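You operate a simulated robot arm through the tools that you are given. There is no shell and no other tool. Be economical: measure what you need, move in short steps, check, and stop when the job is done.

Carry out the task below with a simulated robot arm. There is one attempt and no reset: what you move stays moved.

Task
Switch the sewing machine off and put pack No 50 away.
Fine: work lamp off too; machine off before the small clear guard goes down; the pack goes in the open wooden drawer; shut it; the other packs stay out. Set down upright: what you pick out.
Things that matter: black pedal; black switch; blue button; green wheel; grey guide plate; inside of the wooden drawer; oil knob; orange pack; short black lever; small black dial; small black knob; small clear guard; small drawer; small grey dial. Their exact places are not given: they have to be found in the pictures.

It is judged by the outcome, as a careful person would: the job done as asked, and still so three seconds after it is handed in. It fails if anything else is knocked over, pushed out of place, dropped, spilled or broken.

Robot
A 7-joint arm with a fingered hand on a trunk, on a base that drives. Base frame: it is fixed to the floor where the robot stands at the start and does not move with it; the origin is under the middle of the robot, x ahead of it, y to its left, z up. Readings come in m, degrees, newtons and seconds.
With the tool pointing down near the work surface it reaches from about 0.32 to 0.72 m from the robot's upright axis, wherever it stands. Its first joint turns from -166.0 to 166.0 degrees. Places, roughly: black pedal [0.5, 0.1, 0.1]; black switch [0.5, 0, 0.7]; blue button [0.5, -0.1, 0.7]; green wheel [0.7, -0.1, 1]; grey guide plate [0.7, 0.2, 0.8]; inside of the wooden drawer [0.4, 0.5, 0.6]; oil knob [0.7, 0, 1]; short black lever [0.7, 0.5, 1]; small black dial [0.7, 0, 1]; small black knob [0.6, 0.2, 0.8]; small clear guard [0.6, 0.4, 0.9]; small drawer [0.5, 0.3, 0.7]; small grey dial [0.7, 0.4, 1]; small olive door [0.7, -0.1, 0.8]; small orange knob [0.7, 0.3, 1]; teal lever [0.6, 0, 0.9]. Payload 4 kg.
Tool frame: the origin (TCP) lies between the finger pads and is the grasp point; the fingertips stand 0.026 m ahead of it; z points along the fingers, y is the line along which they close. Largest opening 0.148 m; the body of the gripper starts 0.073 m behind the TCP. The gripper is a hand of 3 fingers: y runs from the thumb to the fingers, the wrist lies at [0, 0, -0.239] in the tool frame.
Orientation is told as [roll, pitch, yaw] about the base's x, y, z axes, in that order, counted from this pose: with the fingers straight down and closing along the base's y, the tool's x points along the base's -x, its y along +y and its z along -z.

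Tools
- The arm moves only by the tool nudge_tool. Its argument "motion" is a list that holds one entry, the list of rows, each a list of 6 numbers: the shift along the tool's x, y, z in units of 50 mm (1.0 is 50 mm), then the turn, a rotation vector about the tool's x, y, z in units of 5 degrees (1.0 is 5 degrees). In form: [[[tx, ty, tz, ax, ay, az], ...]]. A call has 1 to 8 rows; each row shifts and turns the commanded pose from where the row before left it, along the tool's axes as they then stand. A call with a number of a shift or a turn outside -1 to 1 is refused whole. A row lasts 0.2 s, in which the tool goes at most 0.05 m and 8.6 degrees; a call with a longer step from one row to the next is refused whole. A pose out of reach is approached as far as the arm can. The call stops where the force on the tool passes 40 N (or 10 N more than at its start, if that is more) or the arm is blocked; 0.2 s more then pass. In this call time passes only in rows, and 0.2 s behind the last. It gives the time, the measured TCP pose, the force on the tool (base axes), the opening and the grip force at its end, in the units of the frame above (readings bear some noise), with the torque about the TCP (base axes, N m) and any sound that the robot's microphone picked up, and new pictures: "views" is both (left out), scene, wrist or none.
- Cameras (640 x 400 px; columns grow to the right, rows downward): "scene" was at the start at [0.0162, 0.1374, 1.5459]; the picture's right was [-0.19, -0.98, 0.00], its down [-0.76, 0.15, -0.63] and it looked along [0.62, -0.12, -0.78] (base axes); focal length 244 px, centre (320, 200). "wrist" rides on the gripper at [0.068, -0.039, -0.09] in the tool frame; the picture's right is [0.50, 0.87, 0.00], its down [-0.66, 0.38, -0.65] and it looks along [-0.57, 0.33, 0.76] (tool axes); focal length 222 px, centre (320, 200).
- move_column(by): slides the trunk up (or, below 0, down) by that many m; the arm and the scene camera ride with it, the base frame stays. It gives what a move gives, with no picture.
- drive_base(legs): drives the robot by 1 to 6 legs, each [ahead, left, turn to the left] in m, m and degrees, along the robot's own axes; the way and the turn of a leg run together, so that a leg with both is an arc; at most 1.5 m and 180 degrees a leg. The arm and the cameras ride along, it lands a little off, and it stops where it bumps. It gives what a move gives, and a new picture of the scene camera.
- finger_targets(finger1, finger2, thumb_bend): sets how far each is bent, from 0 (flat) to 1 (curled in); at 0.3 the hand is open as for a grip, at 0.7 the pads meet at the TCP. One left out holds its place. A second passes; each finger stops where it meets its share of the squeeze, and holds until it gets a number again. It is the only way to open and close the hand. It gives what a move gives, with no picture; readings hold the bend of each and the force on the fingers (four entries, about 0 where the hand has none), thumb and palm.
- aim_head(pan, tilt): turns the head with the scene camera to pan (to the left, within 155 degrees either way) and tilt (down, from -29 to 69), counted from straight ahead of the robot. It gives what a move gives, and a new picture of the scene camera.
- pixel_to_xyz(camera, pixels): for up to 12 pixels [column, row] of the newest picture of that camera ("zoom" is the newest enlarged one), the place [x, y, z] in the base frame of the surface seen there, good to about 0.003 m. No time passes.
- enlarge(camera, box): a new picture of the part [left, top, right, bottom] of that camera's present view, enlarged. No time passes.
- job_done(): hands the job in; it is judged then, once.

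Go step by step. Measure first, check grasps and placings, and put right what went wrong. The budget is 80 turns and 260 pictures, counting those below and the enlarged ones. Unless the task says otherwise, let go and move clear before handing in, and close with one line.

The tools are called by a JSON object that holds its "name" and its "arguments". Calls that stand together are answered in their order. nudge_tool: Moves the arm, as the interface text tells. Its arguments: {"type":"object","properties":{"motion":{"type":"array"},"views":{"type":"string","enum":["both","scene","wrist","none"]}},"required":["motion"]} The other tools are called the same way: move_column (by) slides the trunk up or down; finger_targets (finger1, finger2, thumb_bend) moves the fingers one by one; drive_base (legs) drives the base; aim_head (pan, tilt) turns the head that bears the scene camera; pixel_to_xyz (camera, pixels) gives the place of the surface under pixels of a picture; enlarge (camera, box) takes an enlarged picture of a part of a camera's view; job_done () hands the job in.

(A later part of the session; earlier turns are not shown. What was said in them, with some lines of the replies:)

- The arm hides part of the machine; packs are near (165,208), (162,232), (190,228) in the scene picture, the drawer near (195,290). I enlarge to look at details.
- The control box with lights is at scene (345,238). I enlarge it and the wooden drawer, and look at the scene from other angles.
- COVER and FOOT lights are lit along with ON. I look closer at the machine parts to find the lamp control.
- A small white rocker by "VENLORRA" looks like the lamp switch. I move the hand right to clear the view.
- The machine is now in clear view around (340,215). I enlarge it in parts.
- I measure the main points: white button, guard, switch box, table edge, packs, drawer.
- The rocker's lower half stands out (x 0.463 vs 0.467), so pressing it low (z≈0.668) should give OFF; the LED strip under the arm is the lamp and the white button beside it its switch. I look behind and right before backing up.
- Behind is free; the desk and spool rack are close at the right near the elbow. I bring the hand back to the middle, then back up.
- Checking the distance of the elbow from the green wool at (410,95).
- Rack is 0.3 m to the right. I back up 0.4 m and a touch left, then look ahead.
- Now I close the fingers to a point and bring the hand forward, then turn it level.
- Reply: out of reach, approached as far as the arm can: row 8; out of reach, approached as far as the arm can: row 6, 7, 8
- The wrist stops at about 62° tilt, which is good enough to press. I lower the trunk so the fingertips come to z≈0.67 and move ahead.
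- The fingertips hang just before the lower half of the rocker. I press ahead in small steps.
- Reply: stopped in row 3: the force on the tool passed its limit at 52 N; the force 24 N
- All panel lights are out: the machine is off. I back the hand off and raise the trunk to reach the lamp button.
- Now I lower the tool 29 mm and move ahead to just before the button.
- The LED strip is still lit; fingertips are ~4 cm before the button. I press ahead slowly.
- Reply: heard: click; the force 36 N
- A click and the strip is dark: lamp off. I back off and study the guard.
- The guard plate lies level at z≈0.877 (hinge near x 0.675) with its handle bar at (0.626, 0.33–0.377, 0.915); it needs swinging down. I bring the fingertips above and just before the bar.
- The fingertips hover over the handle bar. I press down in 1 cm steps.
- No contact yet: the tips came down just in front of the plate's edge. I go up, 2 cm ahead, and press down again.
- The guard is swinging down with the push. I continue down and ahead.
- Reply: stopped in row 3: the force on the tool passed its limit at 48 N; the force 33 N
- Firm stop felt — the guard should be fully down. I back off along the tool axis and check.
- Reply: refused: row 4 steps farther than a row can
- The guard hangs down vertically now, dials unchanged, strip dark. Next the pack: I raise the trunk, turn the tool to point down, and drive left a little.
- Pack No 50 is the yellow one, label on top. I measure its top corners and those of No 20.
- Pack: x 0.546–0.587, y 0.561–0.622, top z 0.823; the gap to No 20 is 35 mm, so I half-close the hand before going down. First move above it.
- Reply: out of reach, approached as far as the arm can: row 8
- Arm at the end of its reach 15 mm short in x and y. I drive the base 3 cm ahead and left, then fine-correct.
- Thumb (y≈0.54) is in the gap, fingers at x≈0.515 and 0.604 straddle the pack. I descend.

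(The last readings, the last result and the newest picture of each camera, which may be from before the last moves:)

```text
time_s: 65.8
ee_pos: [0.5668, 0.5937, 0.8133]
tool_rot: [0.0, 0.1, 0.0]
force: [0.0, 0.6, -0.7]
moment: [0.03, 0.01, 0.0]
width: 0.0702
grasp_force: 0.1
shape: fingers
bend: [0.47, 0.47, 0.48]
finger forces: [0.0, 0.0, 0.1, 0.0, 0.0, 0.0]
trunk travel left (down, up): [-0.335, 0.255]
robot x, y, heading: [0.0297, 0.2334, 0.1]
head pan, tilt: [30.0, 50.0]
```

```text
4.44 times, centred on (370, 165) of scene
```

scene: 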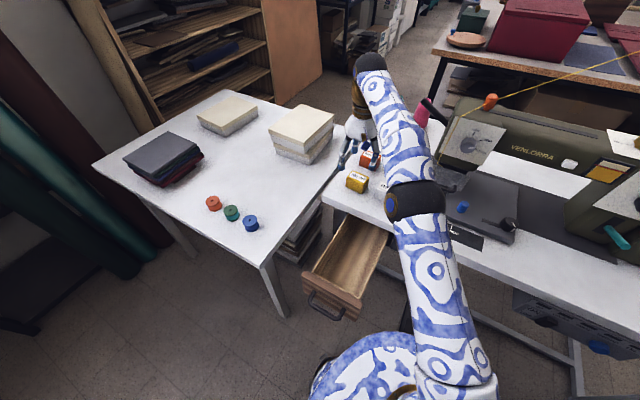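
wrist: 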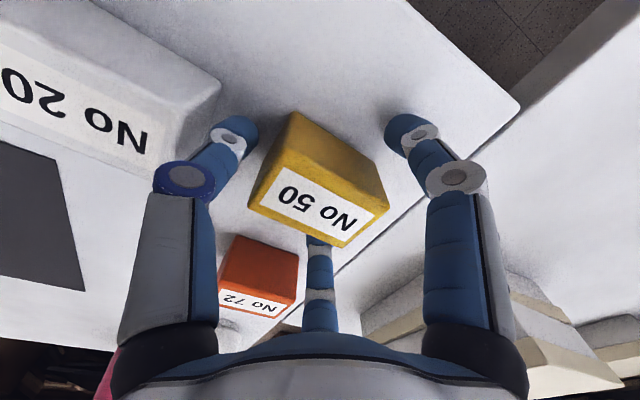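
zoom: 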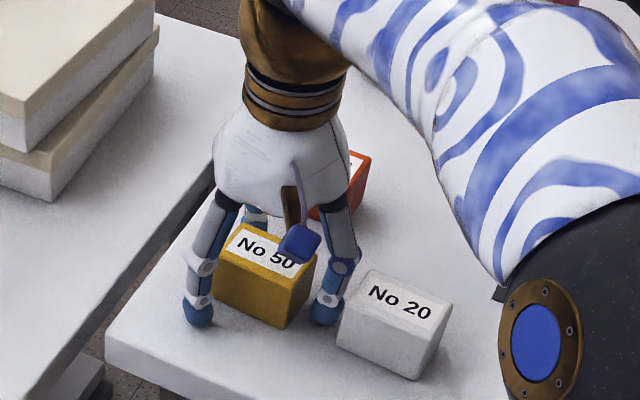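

Well placed around the pack with free space to No 20. I close.

{"name": "finger_targets", "arguments": {"finger1": 0.7, "finger2": 0.7, "thumb_bend": 0.7}}

{"name": "nudge_tool", "arguments": {"motion": [[[0, 0, -0.2, 0, 0, 0], [0, 0, -0.3, 0, 0, 0]]], "views": "wrist"}}

{"name": "enlarge", "arguments": {"camera": "scene", "box": [310, 120, 430, 210]}}

```text
time_s: 66.8
ee_pos: [0.5667, 0.5946, 0.8167]
tool_rot: [0.0, 0.1, -0.1]
force: [-0.1, 0.2, 0.6]
moment: [0.01, 0.01, -0.03]
width: 0.0332
grasp_force: 13.8
shape: fingers
bend: [0.57, 0.58, 0.63]
finger forces: [8.9, 8.2, 0.0, 0.0, 11.2, 0.0]
trunk travel left (down, up): [-0.335, 0.255]
robot x, y, heading: [0.0303, 0.2322, -0.1]
head pan, tilt: [30.0, 50.0]
```

```text
time_s: 67.4
ee_pos: [0.5656, 0.5928, 0.8387]
tool_rot: [-0.1, 0.1, 0.0]
force: [-0.3, 0.2, -0.4]
moment: [0.0, -0.06, -0.01]
width: 0.0334
grasp_force: 14.5
shape: fingers
bend: [0.57, 0.58, 0.63]
finger forces: [9.0, 8.1, 0.0, 0.0, 11.2, 0.0]
trunk travel left (down, up): [-0.335, 0.255]
robot x, y, heading: [0.0283, 0.2336, -0.1]
head pan, tilt: [30.0, 50.0]
```

wrist: 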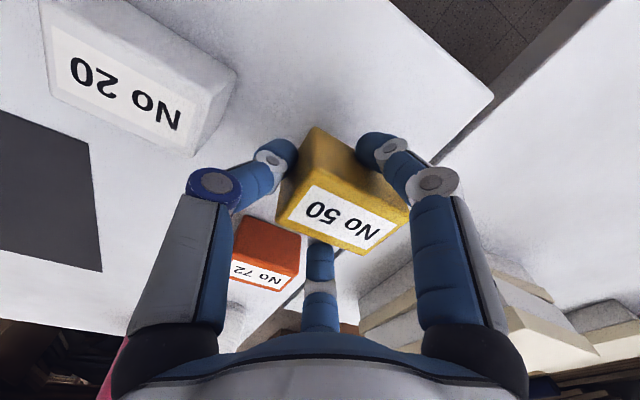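

```text
4.44 times, centred on (370, 165) of scene
```

zoom: 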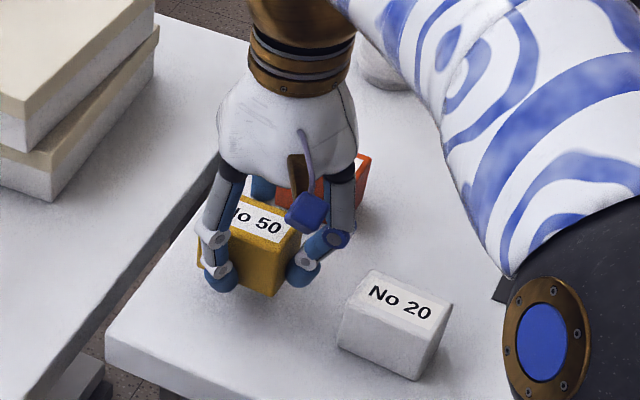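

The pack is held (14 N) and clear of the table. I lift it and carry it over the drawer.

{"name": "nudge_tool", "arguments": {"motion": [[[0, 0, -0.9, 0, 0, 0], [0, 0, -0.9, 0, 0, 0], [0.86, -0.17, 0, 0, 0, 0], [0.86, -0.17, 0, 0, 0, 0], [0.86, -0.17, 0, 0, 0, 0], [0.86, -0.17, 0, 0, 0, 0], [0.86, -0.17, 0, 0, 0, 0]]], "views": "both"}}

{"name": "enlarge", "arguments": {"camera": "scene", "box": [280, 170, 440, 330]}}

```text
time_s: 69.0
ee_pos: [0.3514, 0.5503, 0.9312]
tool_rot: [0.0, 0.1, -0.1]
force: [-0.1, -0.4, -0.9]
moment: [0.02, 0.01, -0.03]
width: 0.0325
grasp_force: 13.5
shape: fingers
bend: [0.57, 0.58, 0.63]
finger forces: [8.6, 7.9, 0.1, 0.0, 10.6, 0.0]
trunk travel left (down, up): [-0.335, 0.255]
robot x, y, heading: [0.028, 0.2346, -0.2]
head pan, tilt: [30.0, 50.0]
```

scene: 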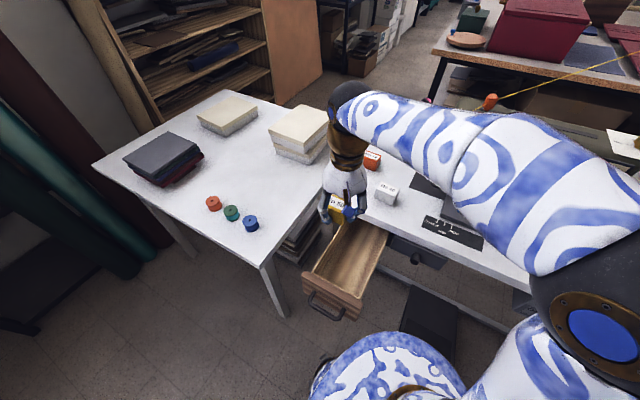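
wrist: 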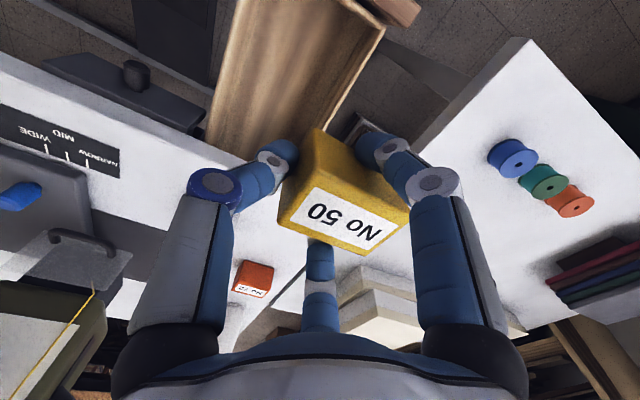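

```text
2.50 times, centred on (360, 250) of scene
```

zoom: 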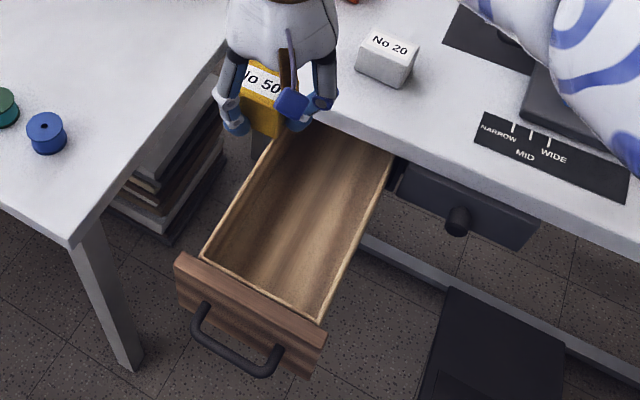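

{"name": "pixel_to_xyz", "arguments": {"camera": "zoom", "pixels": [[240, 201], [222, 227], [365, 225], [345, 270], [204, 255], [318, 320], [270, 230], [230, 340], [195, 315], [250, 372], [182, 270], [315, 365]]}}

```text
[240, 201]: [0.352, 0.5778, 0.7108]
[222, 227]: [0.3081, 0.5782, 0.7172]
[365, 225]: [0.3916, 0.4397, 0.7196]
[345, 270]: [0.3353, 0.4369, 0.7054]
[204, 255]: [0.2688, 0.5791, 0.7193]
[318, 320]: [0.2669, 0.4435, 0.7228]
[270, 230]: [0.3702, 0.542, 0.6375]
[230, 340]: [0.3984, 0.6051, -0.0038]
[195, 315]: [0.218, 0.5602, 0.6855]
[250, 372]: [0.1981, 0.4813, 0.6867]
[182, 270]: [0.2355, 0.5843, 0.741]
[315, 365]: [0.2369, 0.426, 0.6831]
```

{"name": "pixel_to_xyz", "arguments": {"camera": "wrist", "pixels": [[215, 183], [190, 185], [432, 182], [458, 185], [318, 290], [275, 155], [375, 145], [310, 200], [375, 235], [350, 175], [315, 135], [290, 190]]}}

```text
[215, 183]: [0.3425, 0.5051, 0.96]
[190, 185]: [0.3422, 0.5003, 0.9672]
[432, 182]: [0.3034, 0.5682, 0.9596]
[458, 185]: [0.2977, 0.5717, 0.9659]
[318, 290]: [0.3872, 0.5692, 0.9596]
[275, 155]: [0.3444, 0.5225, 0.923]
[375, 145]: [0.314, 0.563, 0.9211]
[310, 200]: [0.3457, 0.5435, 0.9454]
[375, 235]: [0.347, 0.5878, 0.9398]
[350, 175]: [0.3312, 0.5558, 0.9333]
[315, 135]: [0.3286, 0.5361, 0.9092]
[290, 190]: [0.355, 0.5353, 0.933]
```

Drawer inside: y 0.443–0.578, floor z 0.637, front wall x 0.27. The pack sits about 15 mm to +y of the TCP; I aim for TCP (0.36, 0.512) and go down.

{"name": "nudge_tool", "arguments": {"motion": [[[-0.17, -0.77, 0, 0, 0, 0]]], "views": "none"}}

{"name": "move_column", "arguments": {"by": -0.17}}

{"name": "nudge_tool", "arguments": {"motion": [[[0, 0, 0.2, 0, 0, 0]]], "views": "both"}}

{"name": "enlarge", "arguments": {"camera": "scene", "box": [280, 170, 440, 330]}}

```text
time_s: 69.4
ee_pos: [0.3601, 0.5133, 0.9312]
tool_rot: [0.0, 0.2, 0.1]
force: [0.3, 0.2, -1.3]
moment: [0.01, 0.0, -0.03]
width: 0.0326
grasp_force: 13.4
shape: fingers
bend: [0.57, 0.58, 0.63]
finger forces: [8.7, 8.1, 0.1, 0.0, 10.5, 0.0]
trunk travel left (down, up): [-0.335, 0.255]
robot x, y, heading: [0.031, 0.2326, 0.4]
head pan, tilt: [30.0, 50.0]
```

```text
time_s: 71.3
ee_pos: [0.3605, 0.5138, 0.7621]
tool_rot: [0.0, 0.2, 0.0]
force: [0.2, 0.2, -0.6]
moment: [-0.01, 0.01, -0.03]
width: 0.0322
grasp_force: 13.8
shape: fingers
bend: [0.57, 0.58, 0.63]
finger forces: [8.7, 7.9, 0.1, 0.0, 10.6, 0.0]
trunk travel left (down, up): [-0.165, 0.425]
robot x, y, heading: [0.0309, 0.2334, 0.2]
head pan, tilt: [30.0, 50.0]
```

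```text
time_s: 71.7
ee_pos: [0.3601, 0.514, 0.751]
tool_rot: [0.0, 0.0, 0.0]
force: [0.3, -0.5, -0.8]
moment: [0.01, -0.01, 0.02]
width: 0.0325
grasp_force: 13.8
shape: fingers
bend: [0.57, 0.58, 0.63]
finger forces: [8.7, 7.9, 0.0, 0.0, 10.7, 0.1]
trunk travel left (down, up): [-0.165, 0.425]
robot x, y, heading: [0.0275, 0.2369, -0.2]
head pan, tilt: [30.0, 50.0]
```

scene: 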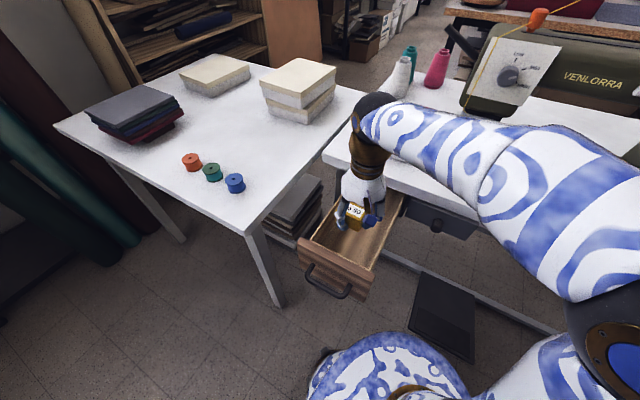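
wrist: 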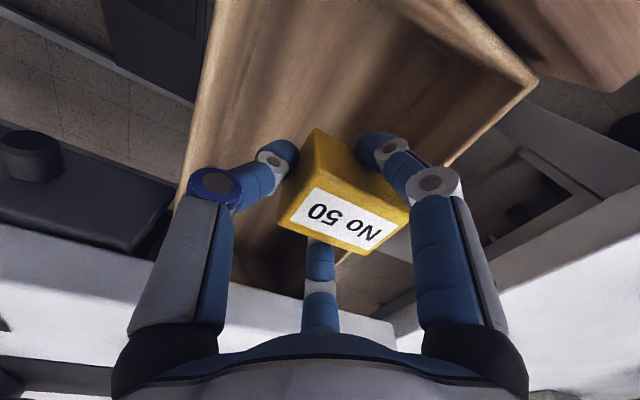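

```text
2.50 times, centred on (360, 250) of scene
```

zoom: 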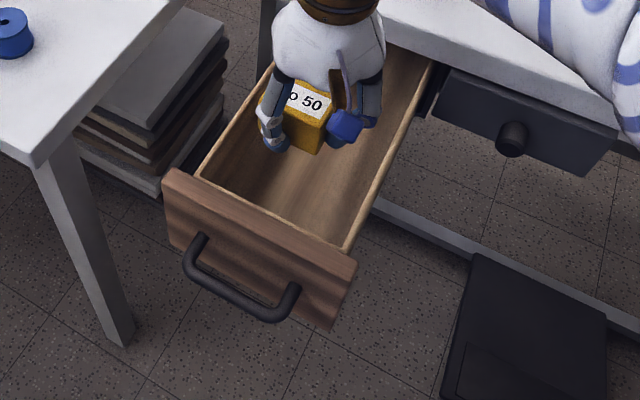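

The pack is inside the outline of the drawer. I lower it to the floor in small steps.

{"name": "nudge_tool", "arguments": {"motion": [[[0, 0, 0.5, 0, 0, 0], [0, 0, 0.5, 0, 0, 0], [0, 0, 0.2, 0, 0, 0], [0, 0, 0.15, 0, 0, 0], [0, 0, 0.15, 0, 0, 0]]], "views": "wrist"}}

{"name": "enlarge", "arguments": {"camera": "scene", "box": [280, 170, 440, 330]}}

```text
time_s: 72.9
ee_pos: [0.3606, 0.5122, 0.6773]
tool_rot: [0.0, 0.0, 0.1]
force: [-0.4, 0.3, -0.9]
moment: [-0.05, 0.02, -0.02]
width: 0.0324
grasp_force: 13.8
shape: fingers
bend: [0.57, 0.58, 0.64]
finger forces: [8.6, 8.0, 0.0, 0.1, 10.5, 0.1]
trunk travel left (down, up): [-0.165, 0.425]
robot x, y, heading: [0.0277, 0.2373, 0.3]
head pan, tilt: [30.0, 50.0]
```

wrist: 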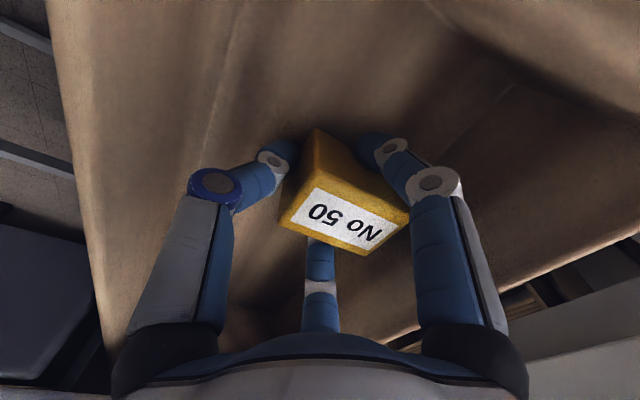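

```text
2.50 times, centred on (360, 250) of scene
```

zoom: 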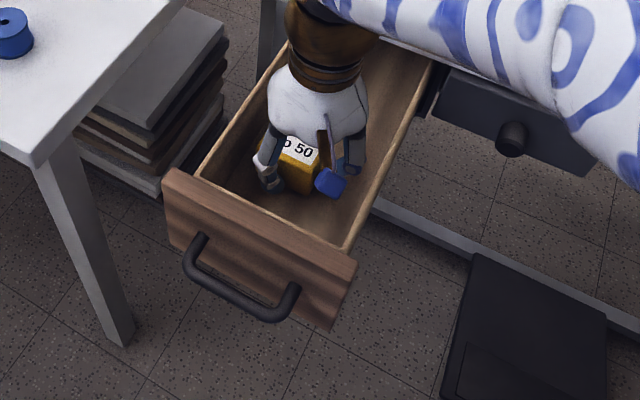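

{"name": "nudge_tool", "arguments": {"motion": [[[0, 0, 0.05, 0, 0, 0], [0, 0, 0.05, 0, 0, 0], [0, 0, 0.04, 0, 0, 0]]], "views": "none"}}

{"name": "pixel_to_xyz", "arguments": {"camera": "zoom", "pixels": [[560, 90], [540, 120], [460, 40], [420, 30]]}}

```text
time_s: 73.7
ee_pos: [0.3599, 0.5126, 0.6716]
tool_rot: [0.2, -0.2, 0.1]
force: [0.6, -1.7, 28.4]
moment: [0.39, 0.18, -0.01]
width: 0.0319
grasp_force: 25.3
shape: fingers
bend: [0.57, 0.58, 0.63]
finger forces: [21.2, 15.6, 0.0, 0.0, 12.9, 0.1]
trunk travel left (down, up): [-0.165, 0.425]
robot x, y, heading: [0.031, 0.234, -0.0]
head pan, tilt: [30.0, 50.0]
```

```text
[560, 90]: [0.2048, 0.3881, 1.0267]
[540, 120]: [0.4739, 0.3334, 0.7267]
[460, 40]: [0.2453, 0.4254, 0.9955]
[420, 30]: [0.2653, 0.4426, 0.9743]
```

The pack rests on the drawer floor (28 N). I ease up a hair and release a little.

{"name": "nudge_tool", "arguments": {"motion": [[[0, 0, -0.04, 0, 0, 0]]], "views": "none"}}

{"name": "finger_targets", "arguments": {"finger1": 0.49, "finger2": 0.49, "thumb_bend": 0.58}}

{"name": "nudge_tool", "arguments": {"motion": [[[0, 0, -0.2, 0, 0, 0], [0, 0, -0.3, 0, 0, 0]]], "views": "wrist"}}

```text
time_s: 74.1
ee_pos: [0.3594, 0.5138, 0.6723]
tool_rot: [0.0, 0.1, -0.1]
force: [1.5, 1.4, 20.0]
moment: [0.32, -0.12, 0.05]
width: 0.0325
grasp_force: 20.0
shape: fingers
bend: [0.57, 0.58, 0.64]
finger forces: [13.8, 15.9, 0.1, 0.1, 10.9, 0.0]
trunk travel left (down, up): [-0.165, 0.425]
robot x, y, heading: [0.0335, 0.2364, 0.1]
head pan, tilt: [30.0, 50.0]
```

```text
time_s: 75.1
ee_pos: [0.3594, 0.5128, 0.6709]
tool_rot: [0.1, -0.1, 0.0]
force: [-0.3, -2.7, 19.0]
moment: [0.13, 0.03, -0.05]
width: 0.0426
grasp_force: 9.4
shape: fingers
bend: [0.53, 0.53, 0.57]
finger forces: [8.5, 8.5, 0.0, 0.1, 1.6, 0.0]
trunk travel left (down, up): [-0.165, 0.425]
robot x, y, heading: [0.0294, 0.2325, 0.1]
head pan, tilt: [30.0, 50.0]
```

```text
time_s: 75.7
ee_pos: [0.3586, 0.5124, 0.6959]
tool_rot: [0.0, 0.1, 0.1]
force: [-0.4, 0.0, 0.0]
moment: [0.02, 0.03, 0.02]
width: 0.0523
grasp_force: 0.0
shape: fingers
bend: [0.49, 0.49, 0.57]
finger forces: [0.0, 0.0, 0.0, 0.0, 0.0, 0.1]
trunk travel left (down, up): [-0.165, 0.425]
robot x, y, heading: [0.0307, 0.2366, 0.1]
head pan, tilt: [30.0, 50.0]
```

wrist: 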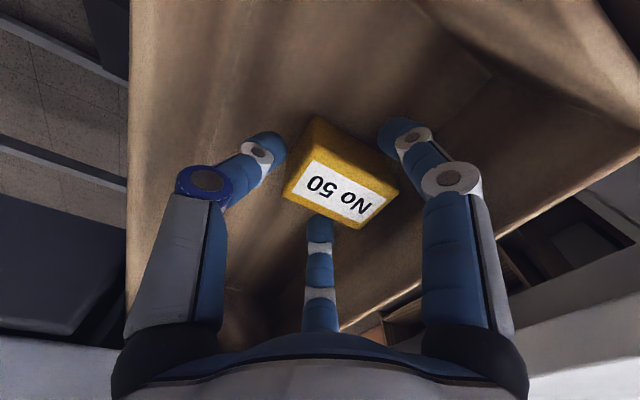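

Pack No 50 stands upright, label up, free of the fingers. I raise the hand out of the drawer and look.

{"name": "move_column", "arguments": {"by": 0.22}}

{"name": "finger_targets", "arguments": {"finger1": 0.7, "finger2": 0.7, "thumb_bend": 0.7}}

{"name": "drive_base", "arguments": {"legs": [[-0.43, 0.12, 0]]}}

{"name": "pixel_to_xyz", "arguments": {"camera": "scene", "pixels": [[200, 230], [150, 160], [250, 200]]}}

```text
time_s: 78.0
ee_pos: [0.3602, 0.5128, 0.9159]
tool_rot: [0.0, 0.1, -0.1]
force: [-0.6, 0.0, -0.2]
moment: [0.0, 0.02, 0.01]
width: 0.0521
grasp_force: 0.0
shape: fingers
bend: [0.49, 0.49, 0.57]
finger forces: [0.0, 0.1, 0.0, 0.0, 0.0, 0.0]
trunk travel left (down, up): [-0.385, 0.205]
robot x, y, heading: [0.0266, 0.2359, 0.1]
head pan, tilt: [30.0, 50.0]
```

```text
time_s: 79.0
ee_pos: [0.3588, 0.5124, 0.916]
tool_rot: [0.0, 0.1, -0.2]
force: [0.6, 0.5, -0.6]
moment: [0.01, -0.01, -0.04]
width: 0.0
grasp_force: 0.1
shape: fingers
bend: [0.69, 0.69, 0.7]
finger forces: [0.0, 0.0, 0.0, 0.1, 0.1, 0.1]
trunk travel left (down, up): [-0.385, 0.205]
robot x, y, heading: [0.0301, 0.233, 0.1]
head pan, tilt: [30.0, 50.0]
```

```text
time_s: 81.7
ee_pos: [-0.0687, 0.6334, 0.9163]
tool_rot: [0.0, 0.1, 0.2]
force: [0.7, -0.5, -0.4]
moment: [0.01, 0.02, -0.01]
width: 0.0
grasp_force: 0.0
shape: fingers
bend: [0.69, 0.69, 0.7]
finger forces: [0.0, 0.0, 0.0, 0.0, 0.1, 0.1]
trunk travel left (down, up): [-0.385, 0.205]
robot x, y, heading: [-0.398, 0.3555, 0.1]
head pan, tilt: [30.0, 50.0]
```

scene: 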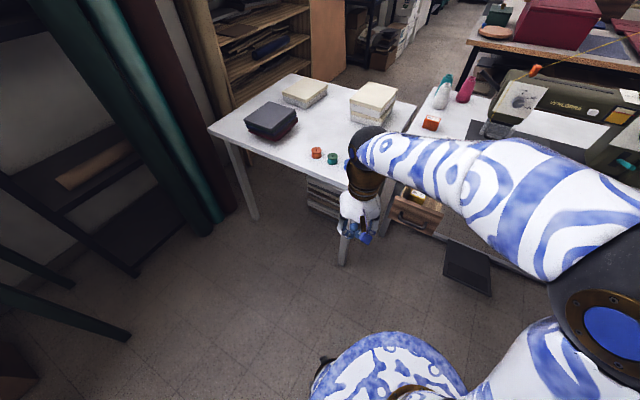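

```text
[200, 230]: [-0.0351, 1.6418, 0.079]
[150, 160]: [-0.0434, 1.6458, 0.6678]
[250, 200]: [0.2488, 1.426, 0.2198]
```

Hand is clear of everything; I back up another 10 cm, centre the hand on the drawer (y≈0.515) and tilt it forward for pushing.

{"name": "drive_base", "arguments": {"legs": [[-0.1, 0, 0]]}}

{"name": "nudge_tool", "arguments": {"motion": [[[-0.9, -0.34, 0, 0, 0, 0], [-0.9, -0.34, 0, 0, 0, 0], [-0.9, -0.34, 0, 0, 0, 0], [-0.9, -0.34, 0, 0, 0, 0], [-0.9, -0.34, 0, 0, 0, 0], [-0.9, -0.34, 0, 0, 0, 0], [-0.8, -0.34, 0, 0, 0, 0]]], "views": "none"}}

{"name": "nudge_tool", "arguments": {"motion": [[[0, 0, 0, 0, -0.95, 0], [0, 0, 0, 0, -0.95, 0], [0, 0, 0, 0, -0.95, 0], [0, 0, 0, 0, -0.95, 0], [0, 0, 0, 0, -0.95, 0], [0, 0, 0, 0, -0.95, 0], [0, 0, 0, 0, -0.95, 0]]], "views": "none"}}

{"name": "nudge_tool", "arguments": {"motion": [[[0, 0, 0, 0, -0.95, 0], [0, 0, 0, 0, -0.95, 0], [0, 0, 0, 0, -0.95, 0], [0, 0, 0, 0, -0.95, 0], [0, 0, 0, 0, -0.95, 0], [0, 0, 0, 0, -0.95, 0]]], "views": "none"}}

{"name": "aim_head", "arguments": {"pan": 20, "tilt": 35}}

```text
time_s: 82.9
ee_pos: [-0.17, 0.6325, 0.9157]
tool_rot: [0.0, 0.1, 0.2]
force: [-0.6, -1.1, 0.9]
moment: [-0.01, 0.0, 0.0]
width: 0.0001
grasp_force: 0.1
shape: fingers
bend: [0.69, 0.69, 0.7]
finger forces: [0.1, 0.0, 0.0, 0.1, 0.1, 0.0]
trunk travel left (down, up): [-0.385, 0.205]
robot x, y, heading: [-0.5005, 0.3554, 0.3]
head pan, tilt: [30.0, 50.0]
```

scene: 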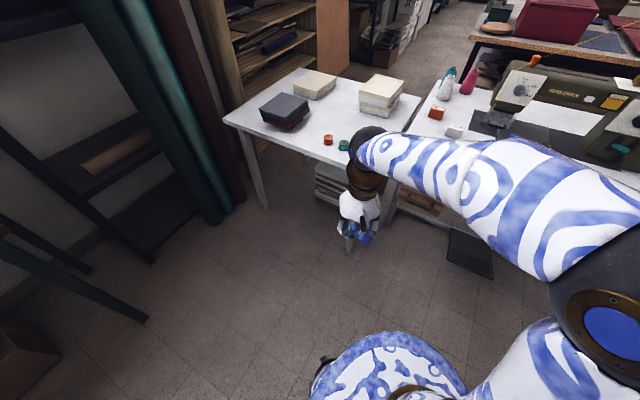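

```text
time_s: 84.5
ee_pos: [0.1413, 0.5183, 0.9158]
tool_rot: [-0.1, 0.1, 0.2]
force: [-0.3, 1.0, 0.3]
moment: [-0.02, -0.06, -0.02]
width: 0.0
grasp_force: 0.1
shape: fingers
bend: [0.69, 0.69, 0.7]
finger forces: [0.1, 0.1, 0.0, 0.0, 0.0, 0.0]
trunk travel left (down, up): [-0.385, 0.205]
robot x, y, heading: [-0.4956, 0.353, 0.2]
head pan, tilt: [30.0, 50.0]
```

```text
time_s: 86.1
ee_pos: [0.1382, 0.5155, 0.9158]
tool_rot: [0.1, -33.2, 0.2]
force: [-0.4, 0.0, -0.3]
moment: [0.01, -0.02, 0.03]
width: 0.0
grasp_force: 0.0
shape: fingers
bend: [0.69, 0.69, 0.7]
finger forces: [0.1, 0.0, 0.0, 0.0, 0.1, 0.0]
trunk travel left (down, up): [-0.385, 0.205]
robot x, y, heading: [-0.4997, 0.3535, 0.3]
head pan, tilt: [30.0, 50.0]
```

```text
time_s: 87.5
ee_pos: [0.1402, 0.5152, 0.918]
tool_rot: [0.1, -61.8, 0.1]
force: [0.2, -0.5, 0.1]
moment: [0.03, 0.03, -0.01]
width: 0.0001
grasp_force: 0.1
shape: fingers
bend: [0.69, 0.69, 0.7]
finger forces: [0.0, 0.1, 0.1, 0.1, 0.0, 0.0]
trunk travel left (down, up): [-0.385, 0.205]
robot x, y, heading: [-0.499, 0.3546, 0.1]
head pan, tilt: [30.0, 50.0]
```

```text
time_s: 88.2
ee_pos: [0.1399, 0.5151, 0.9171]
tool_rot: [-0.1, -61.6, 0.2]
force: [1.0, 0.0, -0.4]
moment: [0.01, 0.04, 0.02]
width: 0.0
grasp_force: 0.0
shape: fingers
bend: [0.69, 0.69, 0.7]
finger forces: [0.1, 0.0, 0.1, 0.0, 0.0, 0.0]
trunk travel left (down, up): [-0.385, 0.205]
robot x, y, heading: [-0.4983, 0.352, 0.1]
head pan, tilt: [20.0, 35.0]
```

scene: 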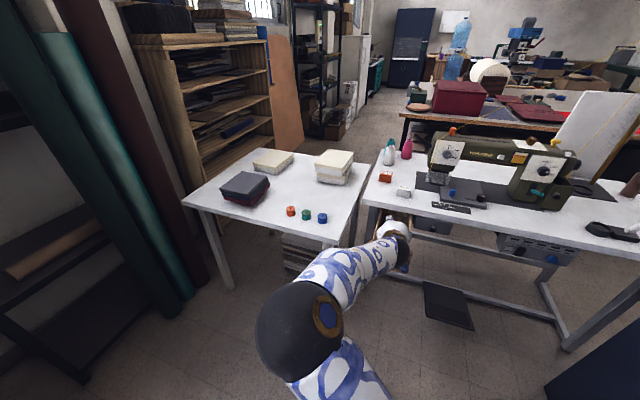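

Tips at x≈0.16, z≈0.905, in front of the handle bar (x 0.198, z 0.687). I lower the trunk to bar height.

{"name": "move_column", "arguments": {"by": -0.215}}

{"name": "nudge_tool", "arguments": {"motion": [[[-0.047, 0, 0.088, 0, 0, 0]]], "views": "both"}}

{"name": "enlarge", "arguments": {"camera": "wrist", "box": [200, 60, 440, 240]}}

{"name": "enlarge", "arguments": {"camera": "scene", "box": [320, 140, 480, 260]}}

```text
time_s: 90.5
ee_pos: [0.14, 0.5145, 0.7003]
tool_rot: [0.0, -61.7, 0.2]
force: [-0.1, -0.1, -0.7]
moment: [0.0, 0.03, 0.0]
width: 0.0
grasp_force: 0.0
shape: fingers
bend: [0.69, 0.69, 0.7]
finger forces: [0.0, 0.0, 0.0, 0.1, 0.0, 0.0]
trunk travel left (down, up): [-0.17, 0.42]
robot x, y, heading: [-0.4983, 0.3531, 0.1]
head pan, tilt: [20.0, 35.0]
```

```text
time_s: 90.9
ee_pos: [0.146, 0.5146, 0.7013]
tool_rot: [0.0, -61.7, 0.2]
force: [-0.2, 1.0, -0.1]
moment: [-0.04, -0.01, 0.0]
width: 0.0
grasp_force: 0.0
shape: fingers
bend: [0.69, 0.69, 0.7]
finger forces: [0.0, 0.0, 0.0, 0.1, 0.0, 0.1]
trunk travel left (down, up): [-0.17, 0.42]
robot x, y, heading: [-0.5004, 0.3528, 0.1]
head pan, tilt: [20.0, 35.0]
```

scene: 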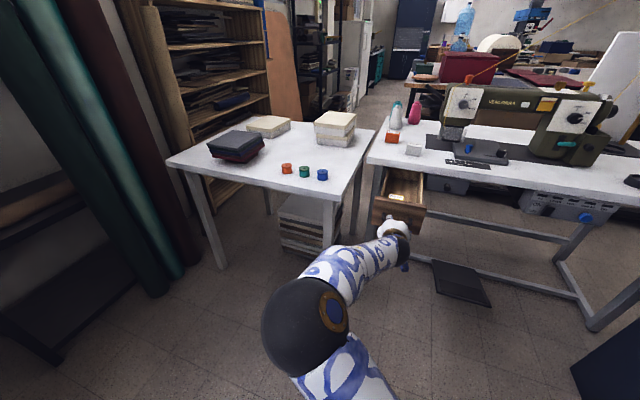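
wrist: 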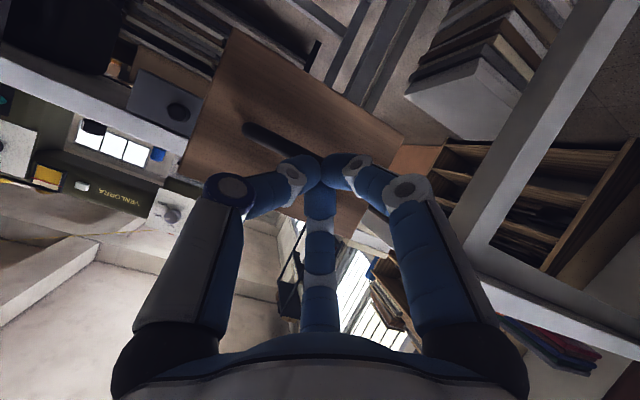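

```text
2.22 times, centred on (320, 150) of wrist
```

zoom: 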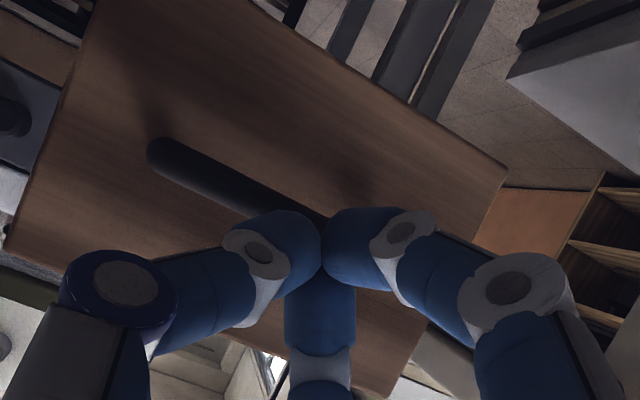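

```text
3.33 times, centred on (400, 200) of scene
```

zoom: 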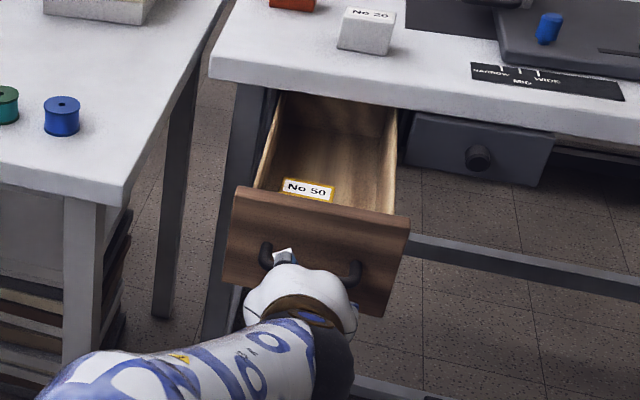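

Tips face the bar's middle; pack visible upright inside. I push gently.

{"name": "nudge_tool", "arguments": {"motion": [[[-0.11, 0, 0.21, 0, 0, 0], [-0.11, 0, 0.21, 0, 0, 0], [-0.11, 0, 0.21, 0, 0, 0], [-0.11, 0, 0.21, 0, 0, 0], [-0.11, 0, 0.21, 0, 0, 0], [-0.11, 0, 0.21, 0, 0, 0]]], "views": "both"}}

{"name": "enlarge", "arguments": {"camera": "scene", "box": [320, 140, 480, 260]}}

```text
time_s: 92.3
ee_pos: [0.2174, 0.5159, 0.7009]
tool_rot: [0.0, -61.7, 0.2]
force: [0.3, -0.6, -0.1]
moment: [0.03, 0.0, -0.04]
width: 0.0001
grasp_force: 0.0
shape: fingers
bend: [0.69, 0.69, 0.7]
finger forces: [0.0, 0.1, 0.1, 0.0, 0.0, 0.0]
trunk travel left (down, up): [-0.17, 0.42]
robot x, y, heading: [-0.5001, 0.3533, 0.2]
head pan, tilt: [20.0, 35.0]
```

scene: 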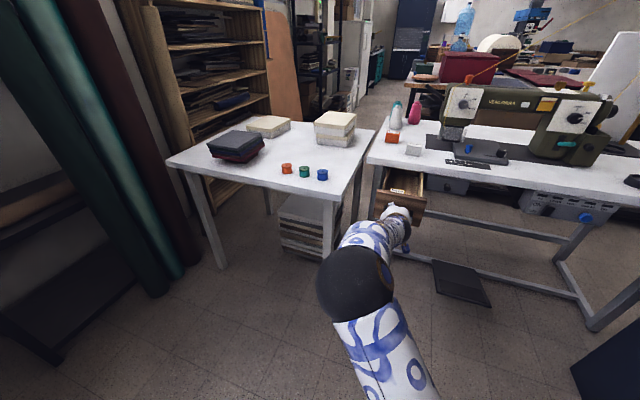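
wrist: 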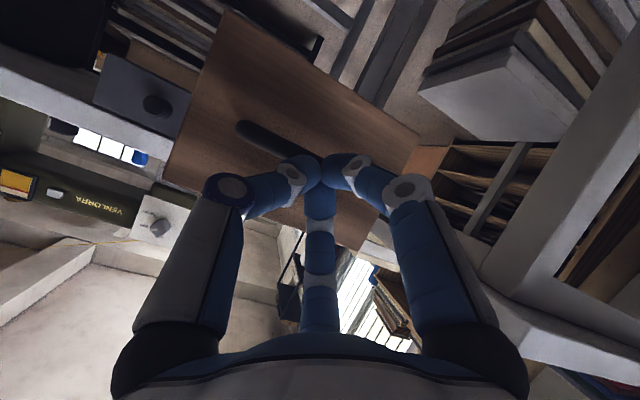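

```text
3.33 times, centred on (400, 200) of scene
```

zoom: 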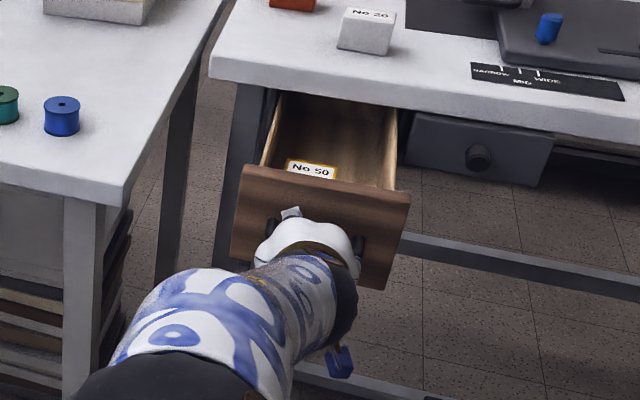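

The drawer glides in with the pack upright. I go on.

{"name": "nudge_tool", "arguments": {"motion": [[[-0.11, 0, 0.21, 0, 0, 0], [-0.11, 0, 0.21, 0, 0, 0], [-0.11, 0, 0.21, 0, 0, 0], [-0.11, 0, 0.21, 0, 0, 0], [-0.11, 0, 0.21, 0, 0, 0], [-0.11, 0, 0.21, 0, 0, 0], [-0.11, 0, 0.21, 0, 0, 0], [-0.11, 0, 0.21, 0, 0, 0]]], "views": "scene"}}

{"name": "enlarge", "arguments": {"camera": "scene", "box": [320, 140, 480, 260]}}

```text
time_s: 94.1
ee_pos: [0.3112, 0.514, 0.6981]
tool_rot: [0.0, -61.6, 0.2]
force: [0.5, -0.4, -0.1]
moment: [-0.01, 0.0, 0.02]
width: 0.0001
grasp_force: 0.1
shape: fingers
bend: [0.69, 0.69, 0.7]
finger forces: [0.0, 0.0, 0.1, 0.0, 0.0, 0.0]
trunk travel left (down, up): [-0.17, 0.42]
robot x, y, heading: [-0.4994, 0.354, 0.4]
head pan, tilt: [20.0, 35.0]
```

scene: 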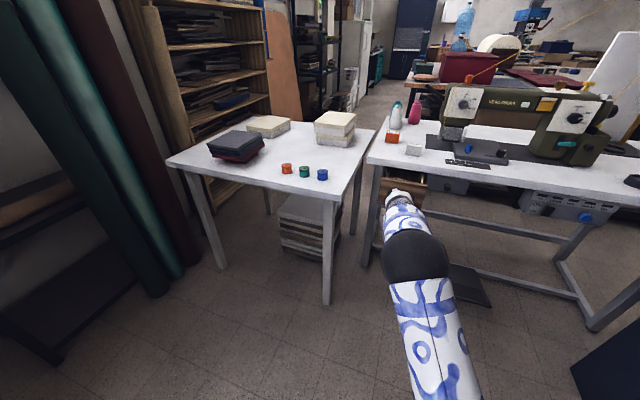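

```text
3.33 times, centred on (400, 200) of scene
```

zoom: 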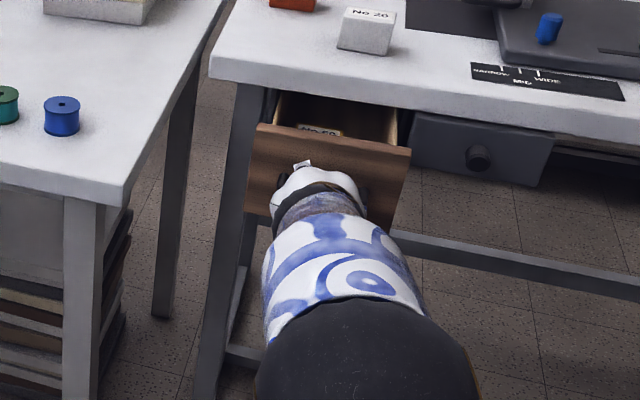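

{"name": "nudge_tool", "arguments": {"motion": [[[-0.11, 0, 0.21, 0, 0, 0], [-0.11, 0, 0.21, 0, 0, 0], [-0.11, 0, 0.21, 0, 0, 0], [-0.11, 0, 0.21, 0, 0, 0]]], "views": "scene"}}

{"name": "enlarge", "arguments": {"camera": "scene", "box": [320, 140, 480, 260]}}

```text
time_s: 95.1
ee_pos: [0.3581, 0.5147, 0.6992]
tool_rot: [0.0, -61.7, 0.2]
force: [-0.2, -0.1, 0.0]
moment: [0.03, 0.0, 0.0]
width: 0.0001
grasp_force: 0.0
shape: fingers
bend: [0.69, 0.69, 0.7]
finger forces: [0.1, 0.0, 0.1, 0.1, 0.0, 0.0]
trunk travel left (down, up): [-0.17, 0.42]
robot x, y, heading: [-0.498, 0.3524, -0.2]
head pan, tilt: [20.0, 35.0]
```

scene: 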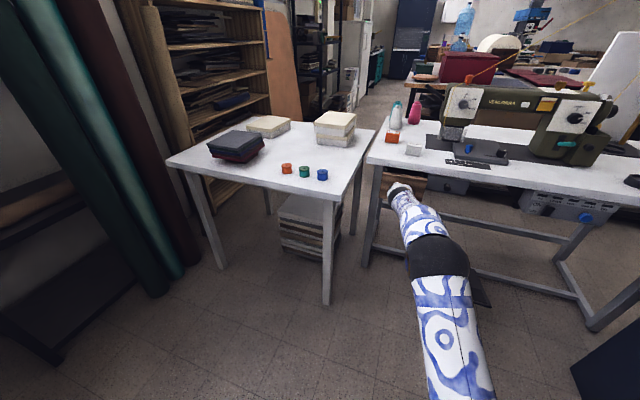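

```text
3.33 times, centred on (400, 200) of scene
```

zoom: 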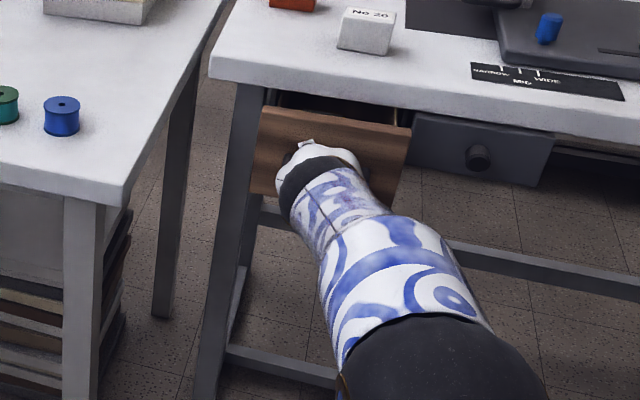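

{"name": "nudge_tool", "arguments": {"motion": [[[-0.11, 0, 0.21, 0, 0, 0], [-0.11, 0, 0.21, 0, 0, 0], [-0.11, 0, 0.21, 0, 0, 0], [-0.11, 0, 0.21, 0, 0, 0], [-0.11, 0, 0.21, 0, 0, 0], [-0.11, 0, 0.21, 0, 0, 0], [-0.11, 0, 0.21, 0, 0, 0], [-0.11, 0, 0.21, 0, 0, 0]]], "views": "scene"}}

{"name": "enlarge", "arguments": {"camera": "scene", "box": [320, 140, 480, 260]}}

```text
time_s: 96.9
ee_pos: [0.4101, 0.513, 0.699]
tool_rot: [0.1, -61.9, 0.1]
force: [-9.9, 1.6, 8.6]
moment: [0.03, -0.08, 0.03]
width: 0.0002
grasp_force: 6.4
shape: fingers
bend: [0.69, 0.69, 0.7]
finger forces: [0.0, 7.5, 0.0, 0.1, 6.6, 0.0]
out of reach, approached as far as the arm can: row 5, 6, 7, 8
trunk travel left (down, up): [-0.17, 0.42]
robot x, y, heading: [-0.4965, 0.3559, 0.2]
head pan, tilt: [20.0, 35.0]
```

scene: 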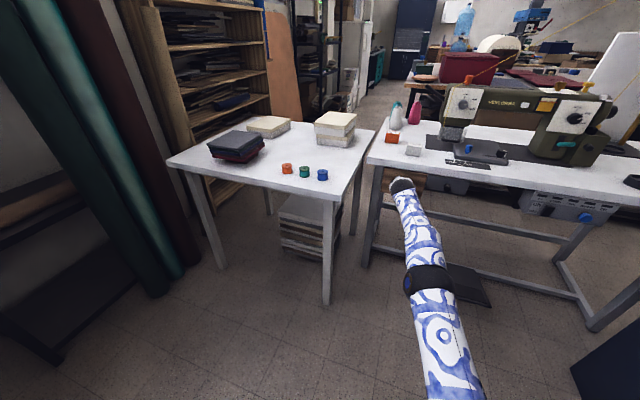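

```text
3.33 times, centred on (400, 200) of scene
```

zoom: 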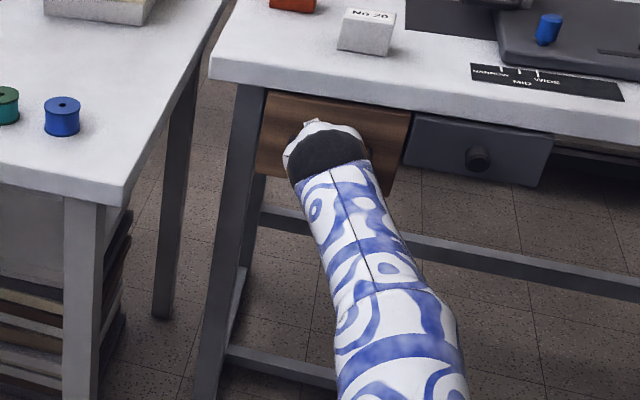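

The panel has met resistance (10 N) and looks nearly flush. I compare it with the small drawer's face.

{"name": "pixel_to_xyz", "arguments": {"camera": "zoom", "pixels": [[270, 130], [340, 105], [400, 130], [270, 160], [440, 145], [520, 150], [250, 85], [300, 80], [320, 98]]}}

{"name": "drive_base", "arguments": {"legs": [[0.015, 0, 0]]}}

```text
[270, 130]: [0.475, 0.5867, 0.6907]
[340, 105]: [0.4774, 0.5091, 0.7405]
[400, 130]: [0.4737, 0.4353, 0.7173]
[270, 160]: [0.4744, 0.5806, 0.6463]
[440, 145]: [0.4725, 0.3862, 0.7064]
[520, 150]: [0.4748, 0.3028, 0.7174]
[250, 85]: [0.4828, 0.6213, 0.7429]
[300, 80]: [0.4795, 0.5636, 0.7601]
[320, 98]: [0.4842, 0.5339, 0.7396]
```

```text
time_s: 97.7
ee_pos: [0.4159, 0.5104, 0.7]
tool_rot: [-0.2, -61.6, 0.1]
force: [-22.7, -4.1, 7.0]
moment: [-0.06, 0.14, -0.05]
width: 0.0
grasp_force: 13.8
shape: fingers
bend: [0.67, 0.68, 0.74]
finger forces: [4.0, 0.1, 0.0, 0.1, 23.8, 0.0]
trunk travel left (down, up): [-0.17, 0.42]
robot x, y, heading: [-0.4966, 0.3516, 0.1]
head pan, tilt: [20.0, 35.0]
stopped in leg 1: the force on the tool passed its limit at 48 N (the readings are from after the stop); the commanded pose is now the measured one
```

scene: 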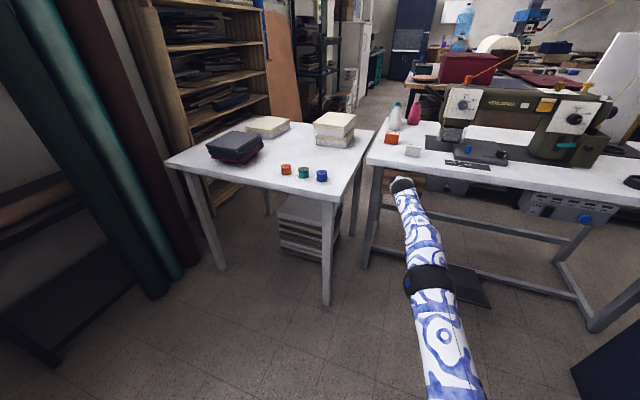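

The wooden drawer's face (x 0.4745) is flush with the small drawer and firmly at its stop. I back off straight and take a last look.

{"name": "nudge_tool", "arguments": {"motion": [[[0.4, 0, -0.75, 0, 0, 0], [0.4, 0, -0.75, 0, 0, 0], [0.4, 0, -0.75, 0, 0, 0], [0.4, 0, -0.75, 0, 0, 0], [0.4, 0, -0.75, 0, 0, 0]]], "views": "none"}}

{"name": "drive_base", "arguments": {"legs": [[-0.15, -0.1, 0]]}}

{"name": "aim_head", "arguments": {"pan": 0, "tilt": 25}}

{"name": "enlarge", "arguments": {"camera": "scene", "box": [290, 100, 400, 200]}}

{"name": "enlarge", "arguments": {"camera": "scene", "box": [390, 120, 540, 250]}}

```text
time_s: 98.9
ee_pos: [0.2039, 0.511, 0.6994]
tool_rot: [-0.1, -61.5, 0.0]
force: [-0.7, -0.7, -0.1]
moment: [0.02, 0.01, 0.05]
width: 0.0003
grasp_force: 0.0
shape: fingers
bend: [0.69, 0.69, 0.7]
finger forces: [0.0, 0.0, 0.1, 0.0, 0.1, 0.0]
trunk travel left (down, up): [-0.17, 0.42]
robot x, y, heading: [-0.4928, 0.3513, 0.0]
head pan, tilt: [20.0, 35.0]
```

```text
time_s: 100.4
ee_pos: [0.0534, 0.4087, 0.6981]
tool_rot: [-0.2, -61.4, 0.0]
force: [0.9, -0.5, 0.1]
moment: [0.0, 0.02, 0.0]
width: 0.0
grasp_force: 0.3
shape: fingers
bend: [0.69, 0.69, 0.7]
finger forces: [0.1, 0.1, 0.0, 0.1, 0.0, 0.0]
trunk travel left (down, up): [-0.17, 0.42]
robot x, y, heading: [-0.6441, 0.249, 0.1]
head pan, tilt: [20.0, 35.0]
```

scene: 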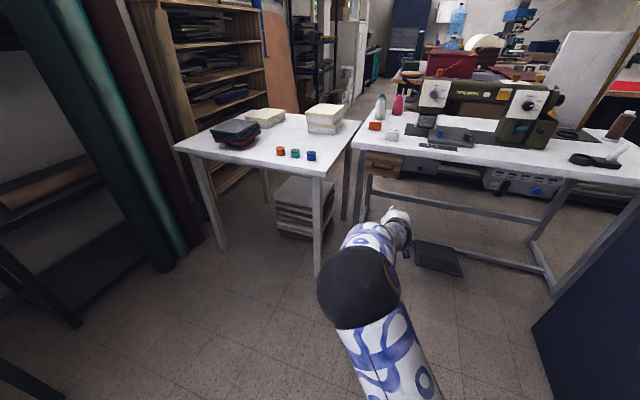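

```text
time_s: 101.2
ee_pos: [0.0544, 0.4089, 0.6985]
tool_rot: [-0.3, -61.5, 0.0]
force: [-0.3, -0.6, 0.2]
moment: [0.01, 0.01, 0.01]
width: 0.0
grasp_force: 0.0
shape: fingers
bend: [0.69, 0.69, 0.7]
finger forces: [0.0, 0.0, 0.0, 0.1, 0.0, 0.1]
trunk travel left (down, up): [-0.17, 0.42]
robot x, y, heading: [-0.6431, 0.2539, 0.4]
head pan, tilt: [0.0, 25.0]
```

scene: 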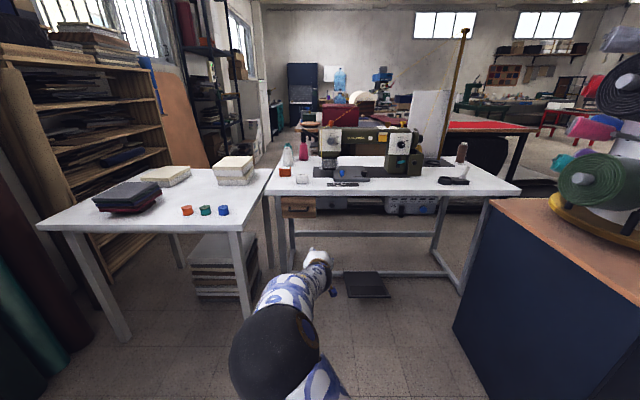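

```text
4.00 times, centred on (345, 150) of scene
```

zoom: 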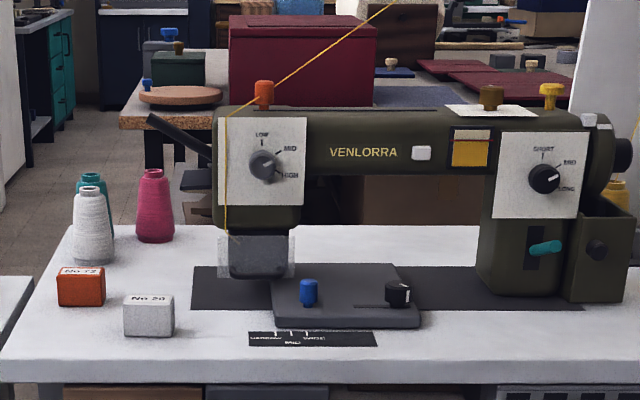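

```text
3.08 times, centred on (465, 185) of scene
```

zoom: 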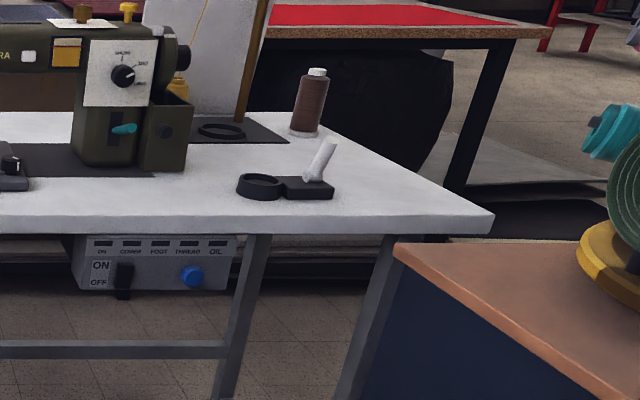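

Lights and lamp are off, the drawer is shut, the other packs are out. One closer check of guard and drawer.

{"name": "enlarge", "arguments": {"camera": "scene", "box": [315, 140, 355, 175]}}

{"name": "enlarge", "arguments": {"camera": "scene", "box": [265, 185, 345, 235]}}

```text
11.43 times, centred on (335, 158) of scene
```

zoom: 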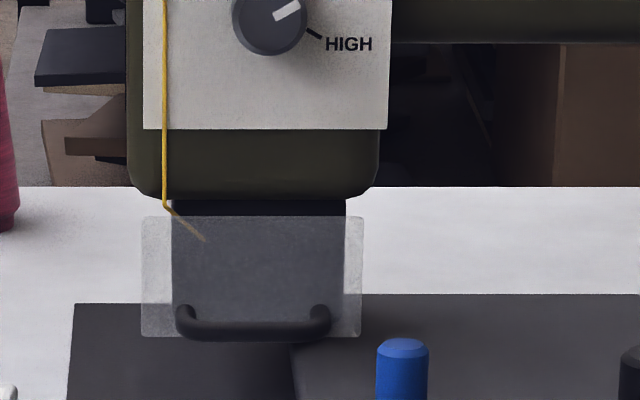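

```text
8.00 times, centred on (305, 210) of scene
```

zoom: 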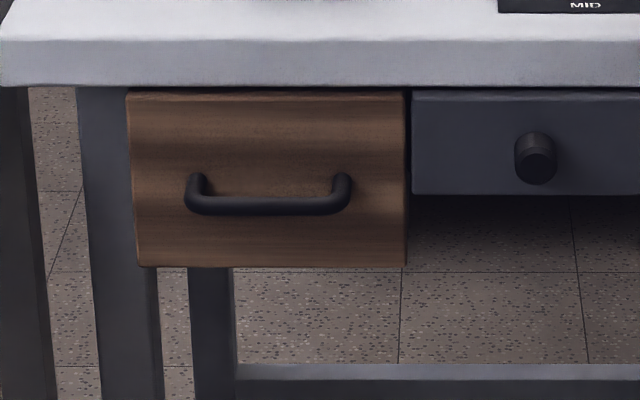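

The guard hangs down, the drawer is shut flush, and everything else stands where it was; I hand in.

{"name": "job_done", "arguments": {}}

```text
The job is handed in.
```

The machine and work lamp are off, the guard went down after the machine was off, and pack No 50 is upright in the shut wooden drawer with the other packs left out.
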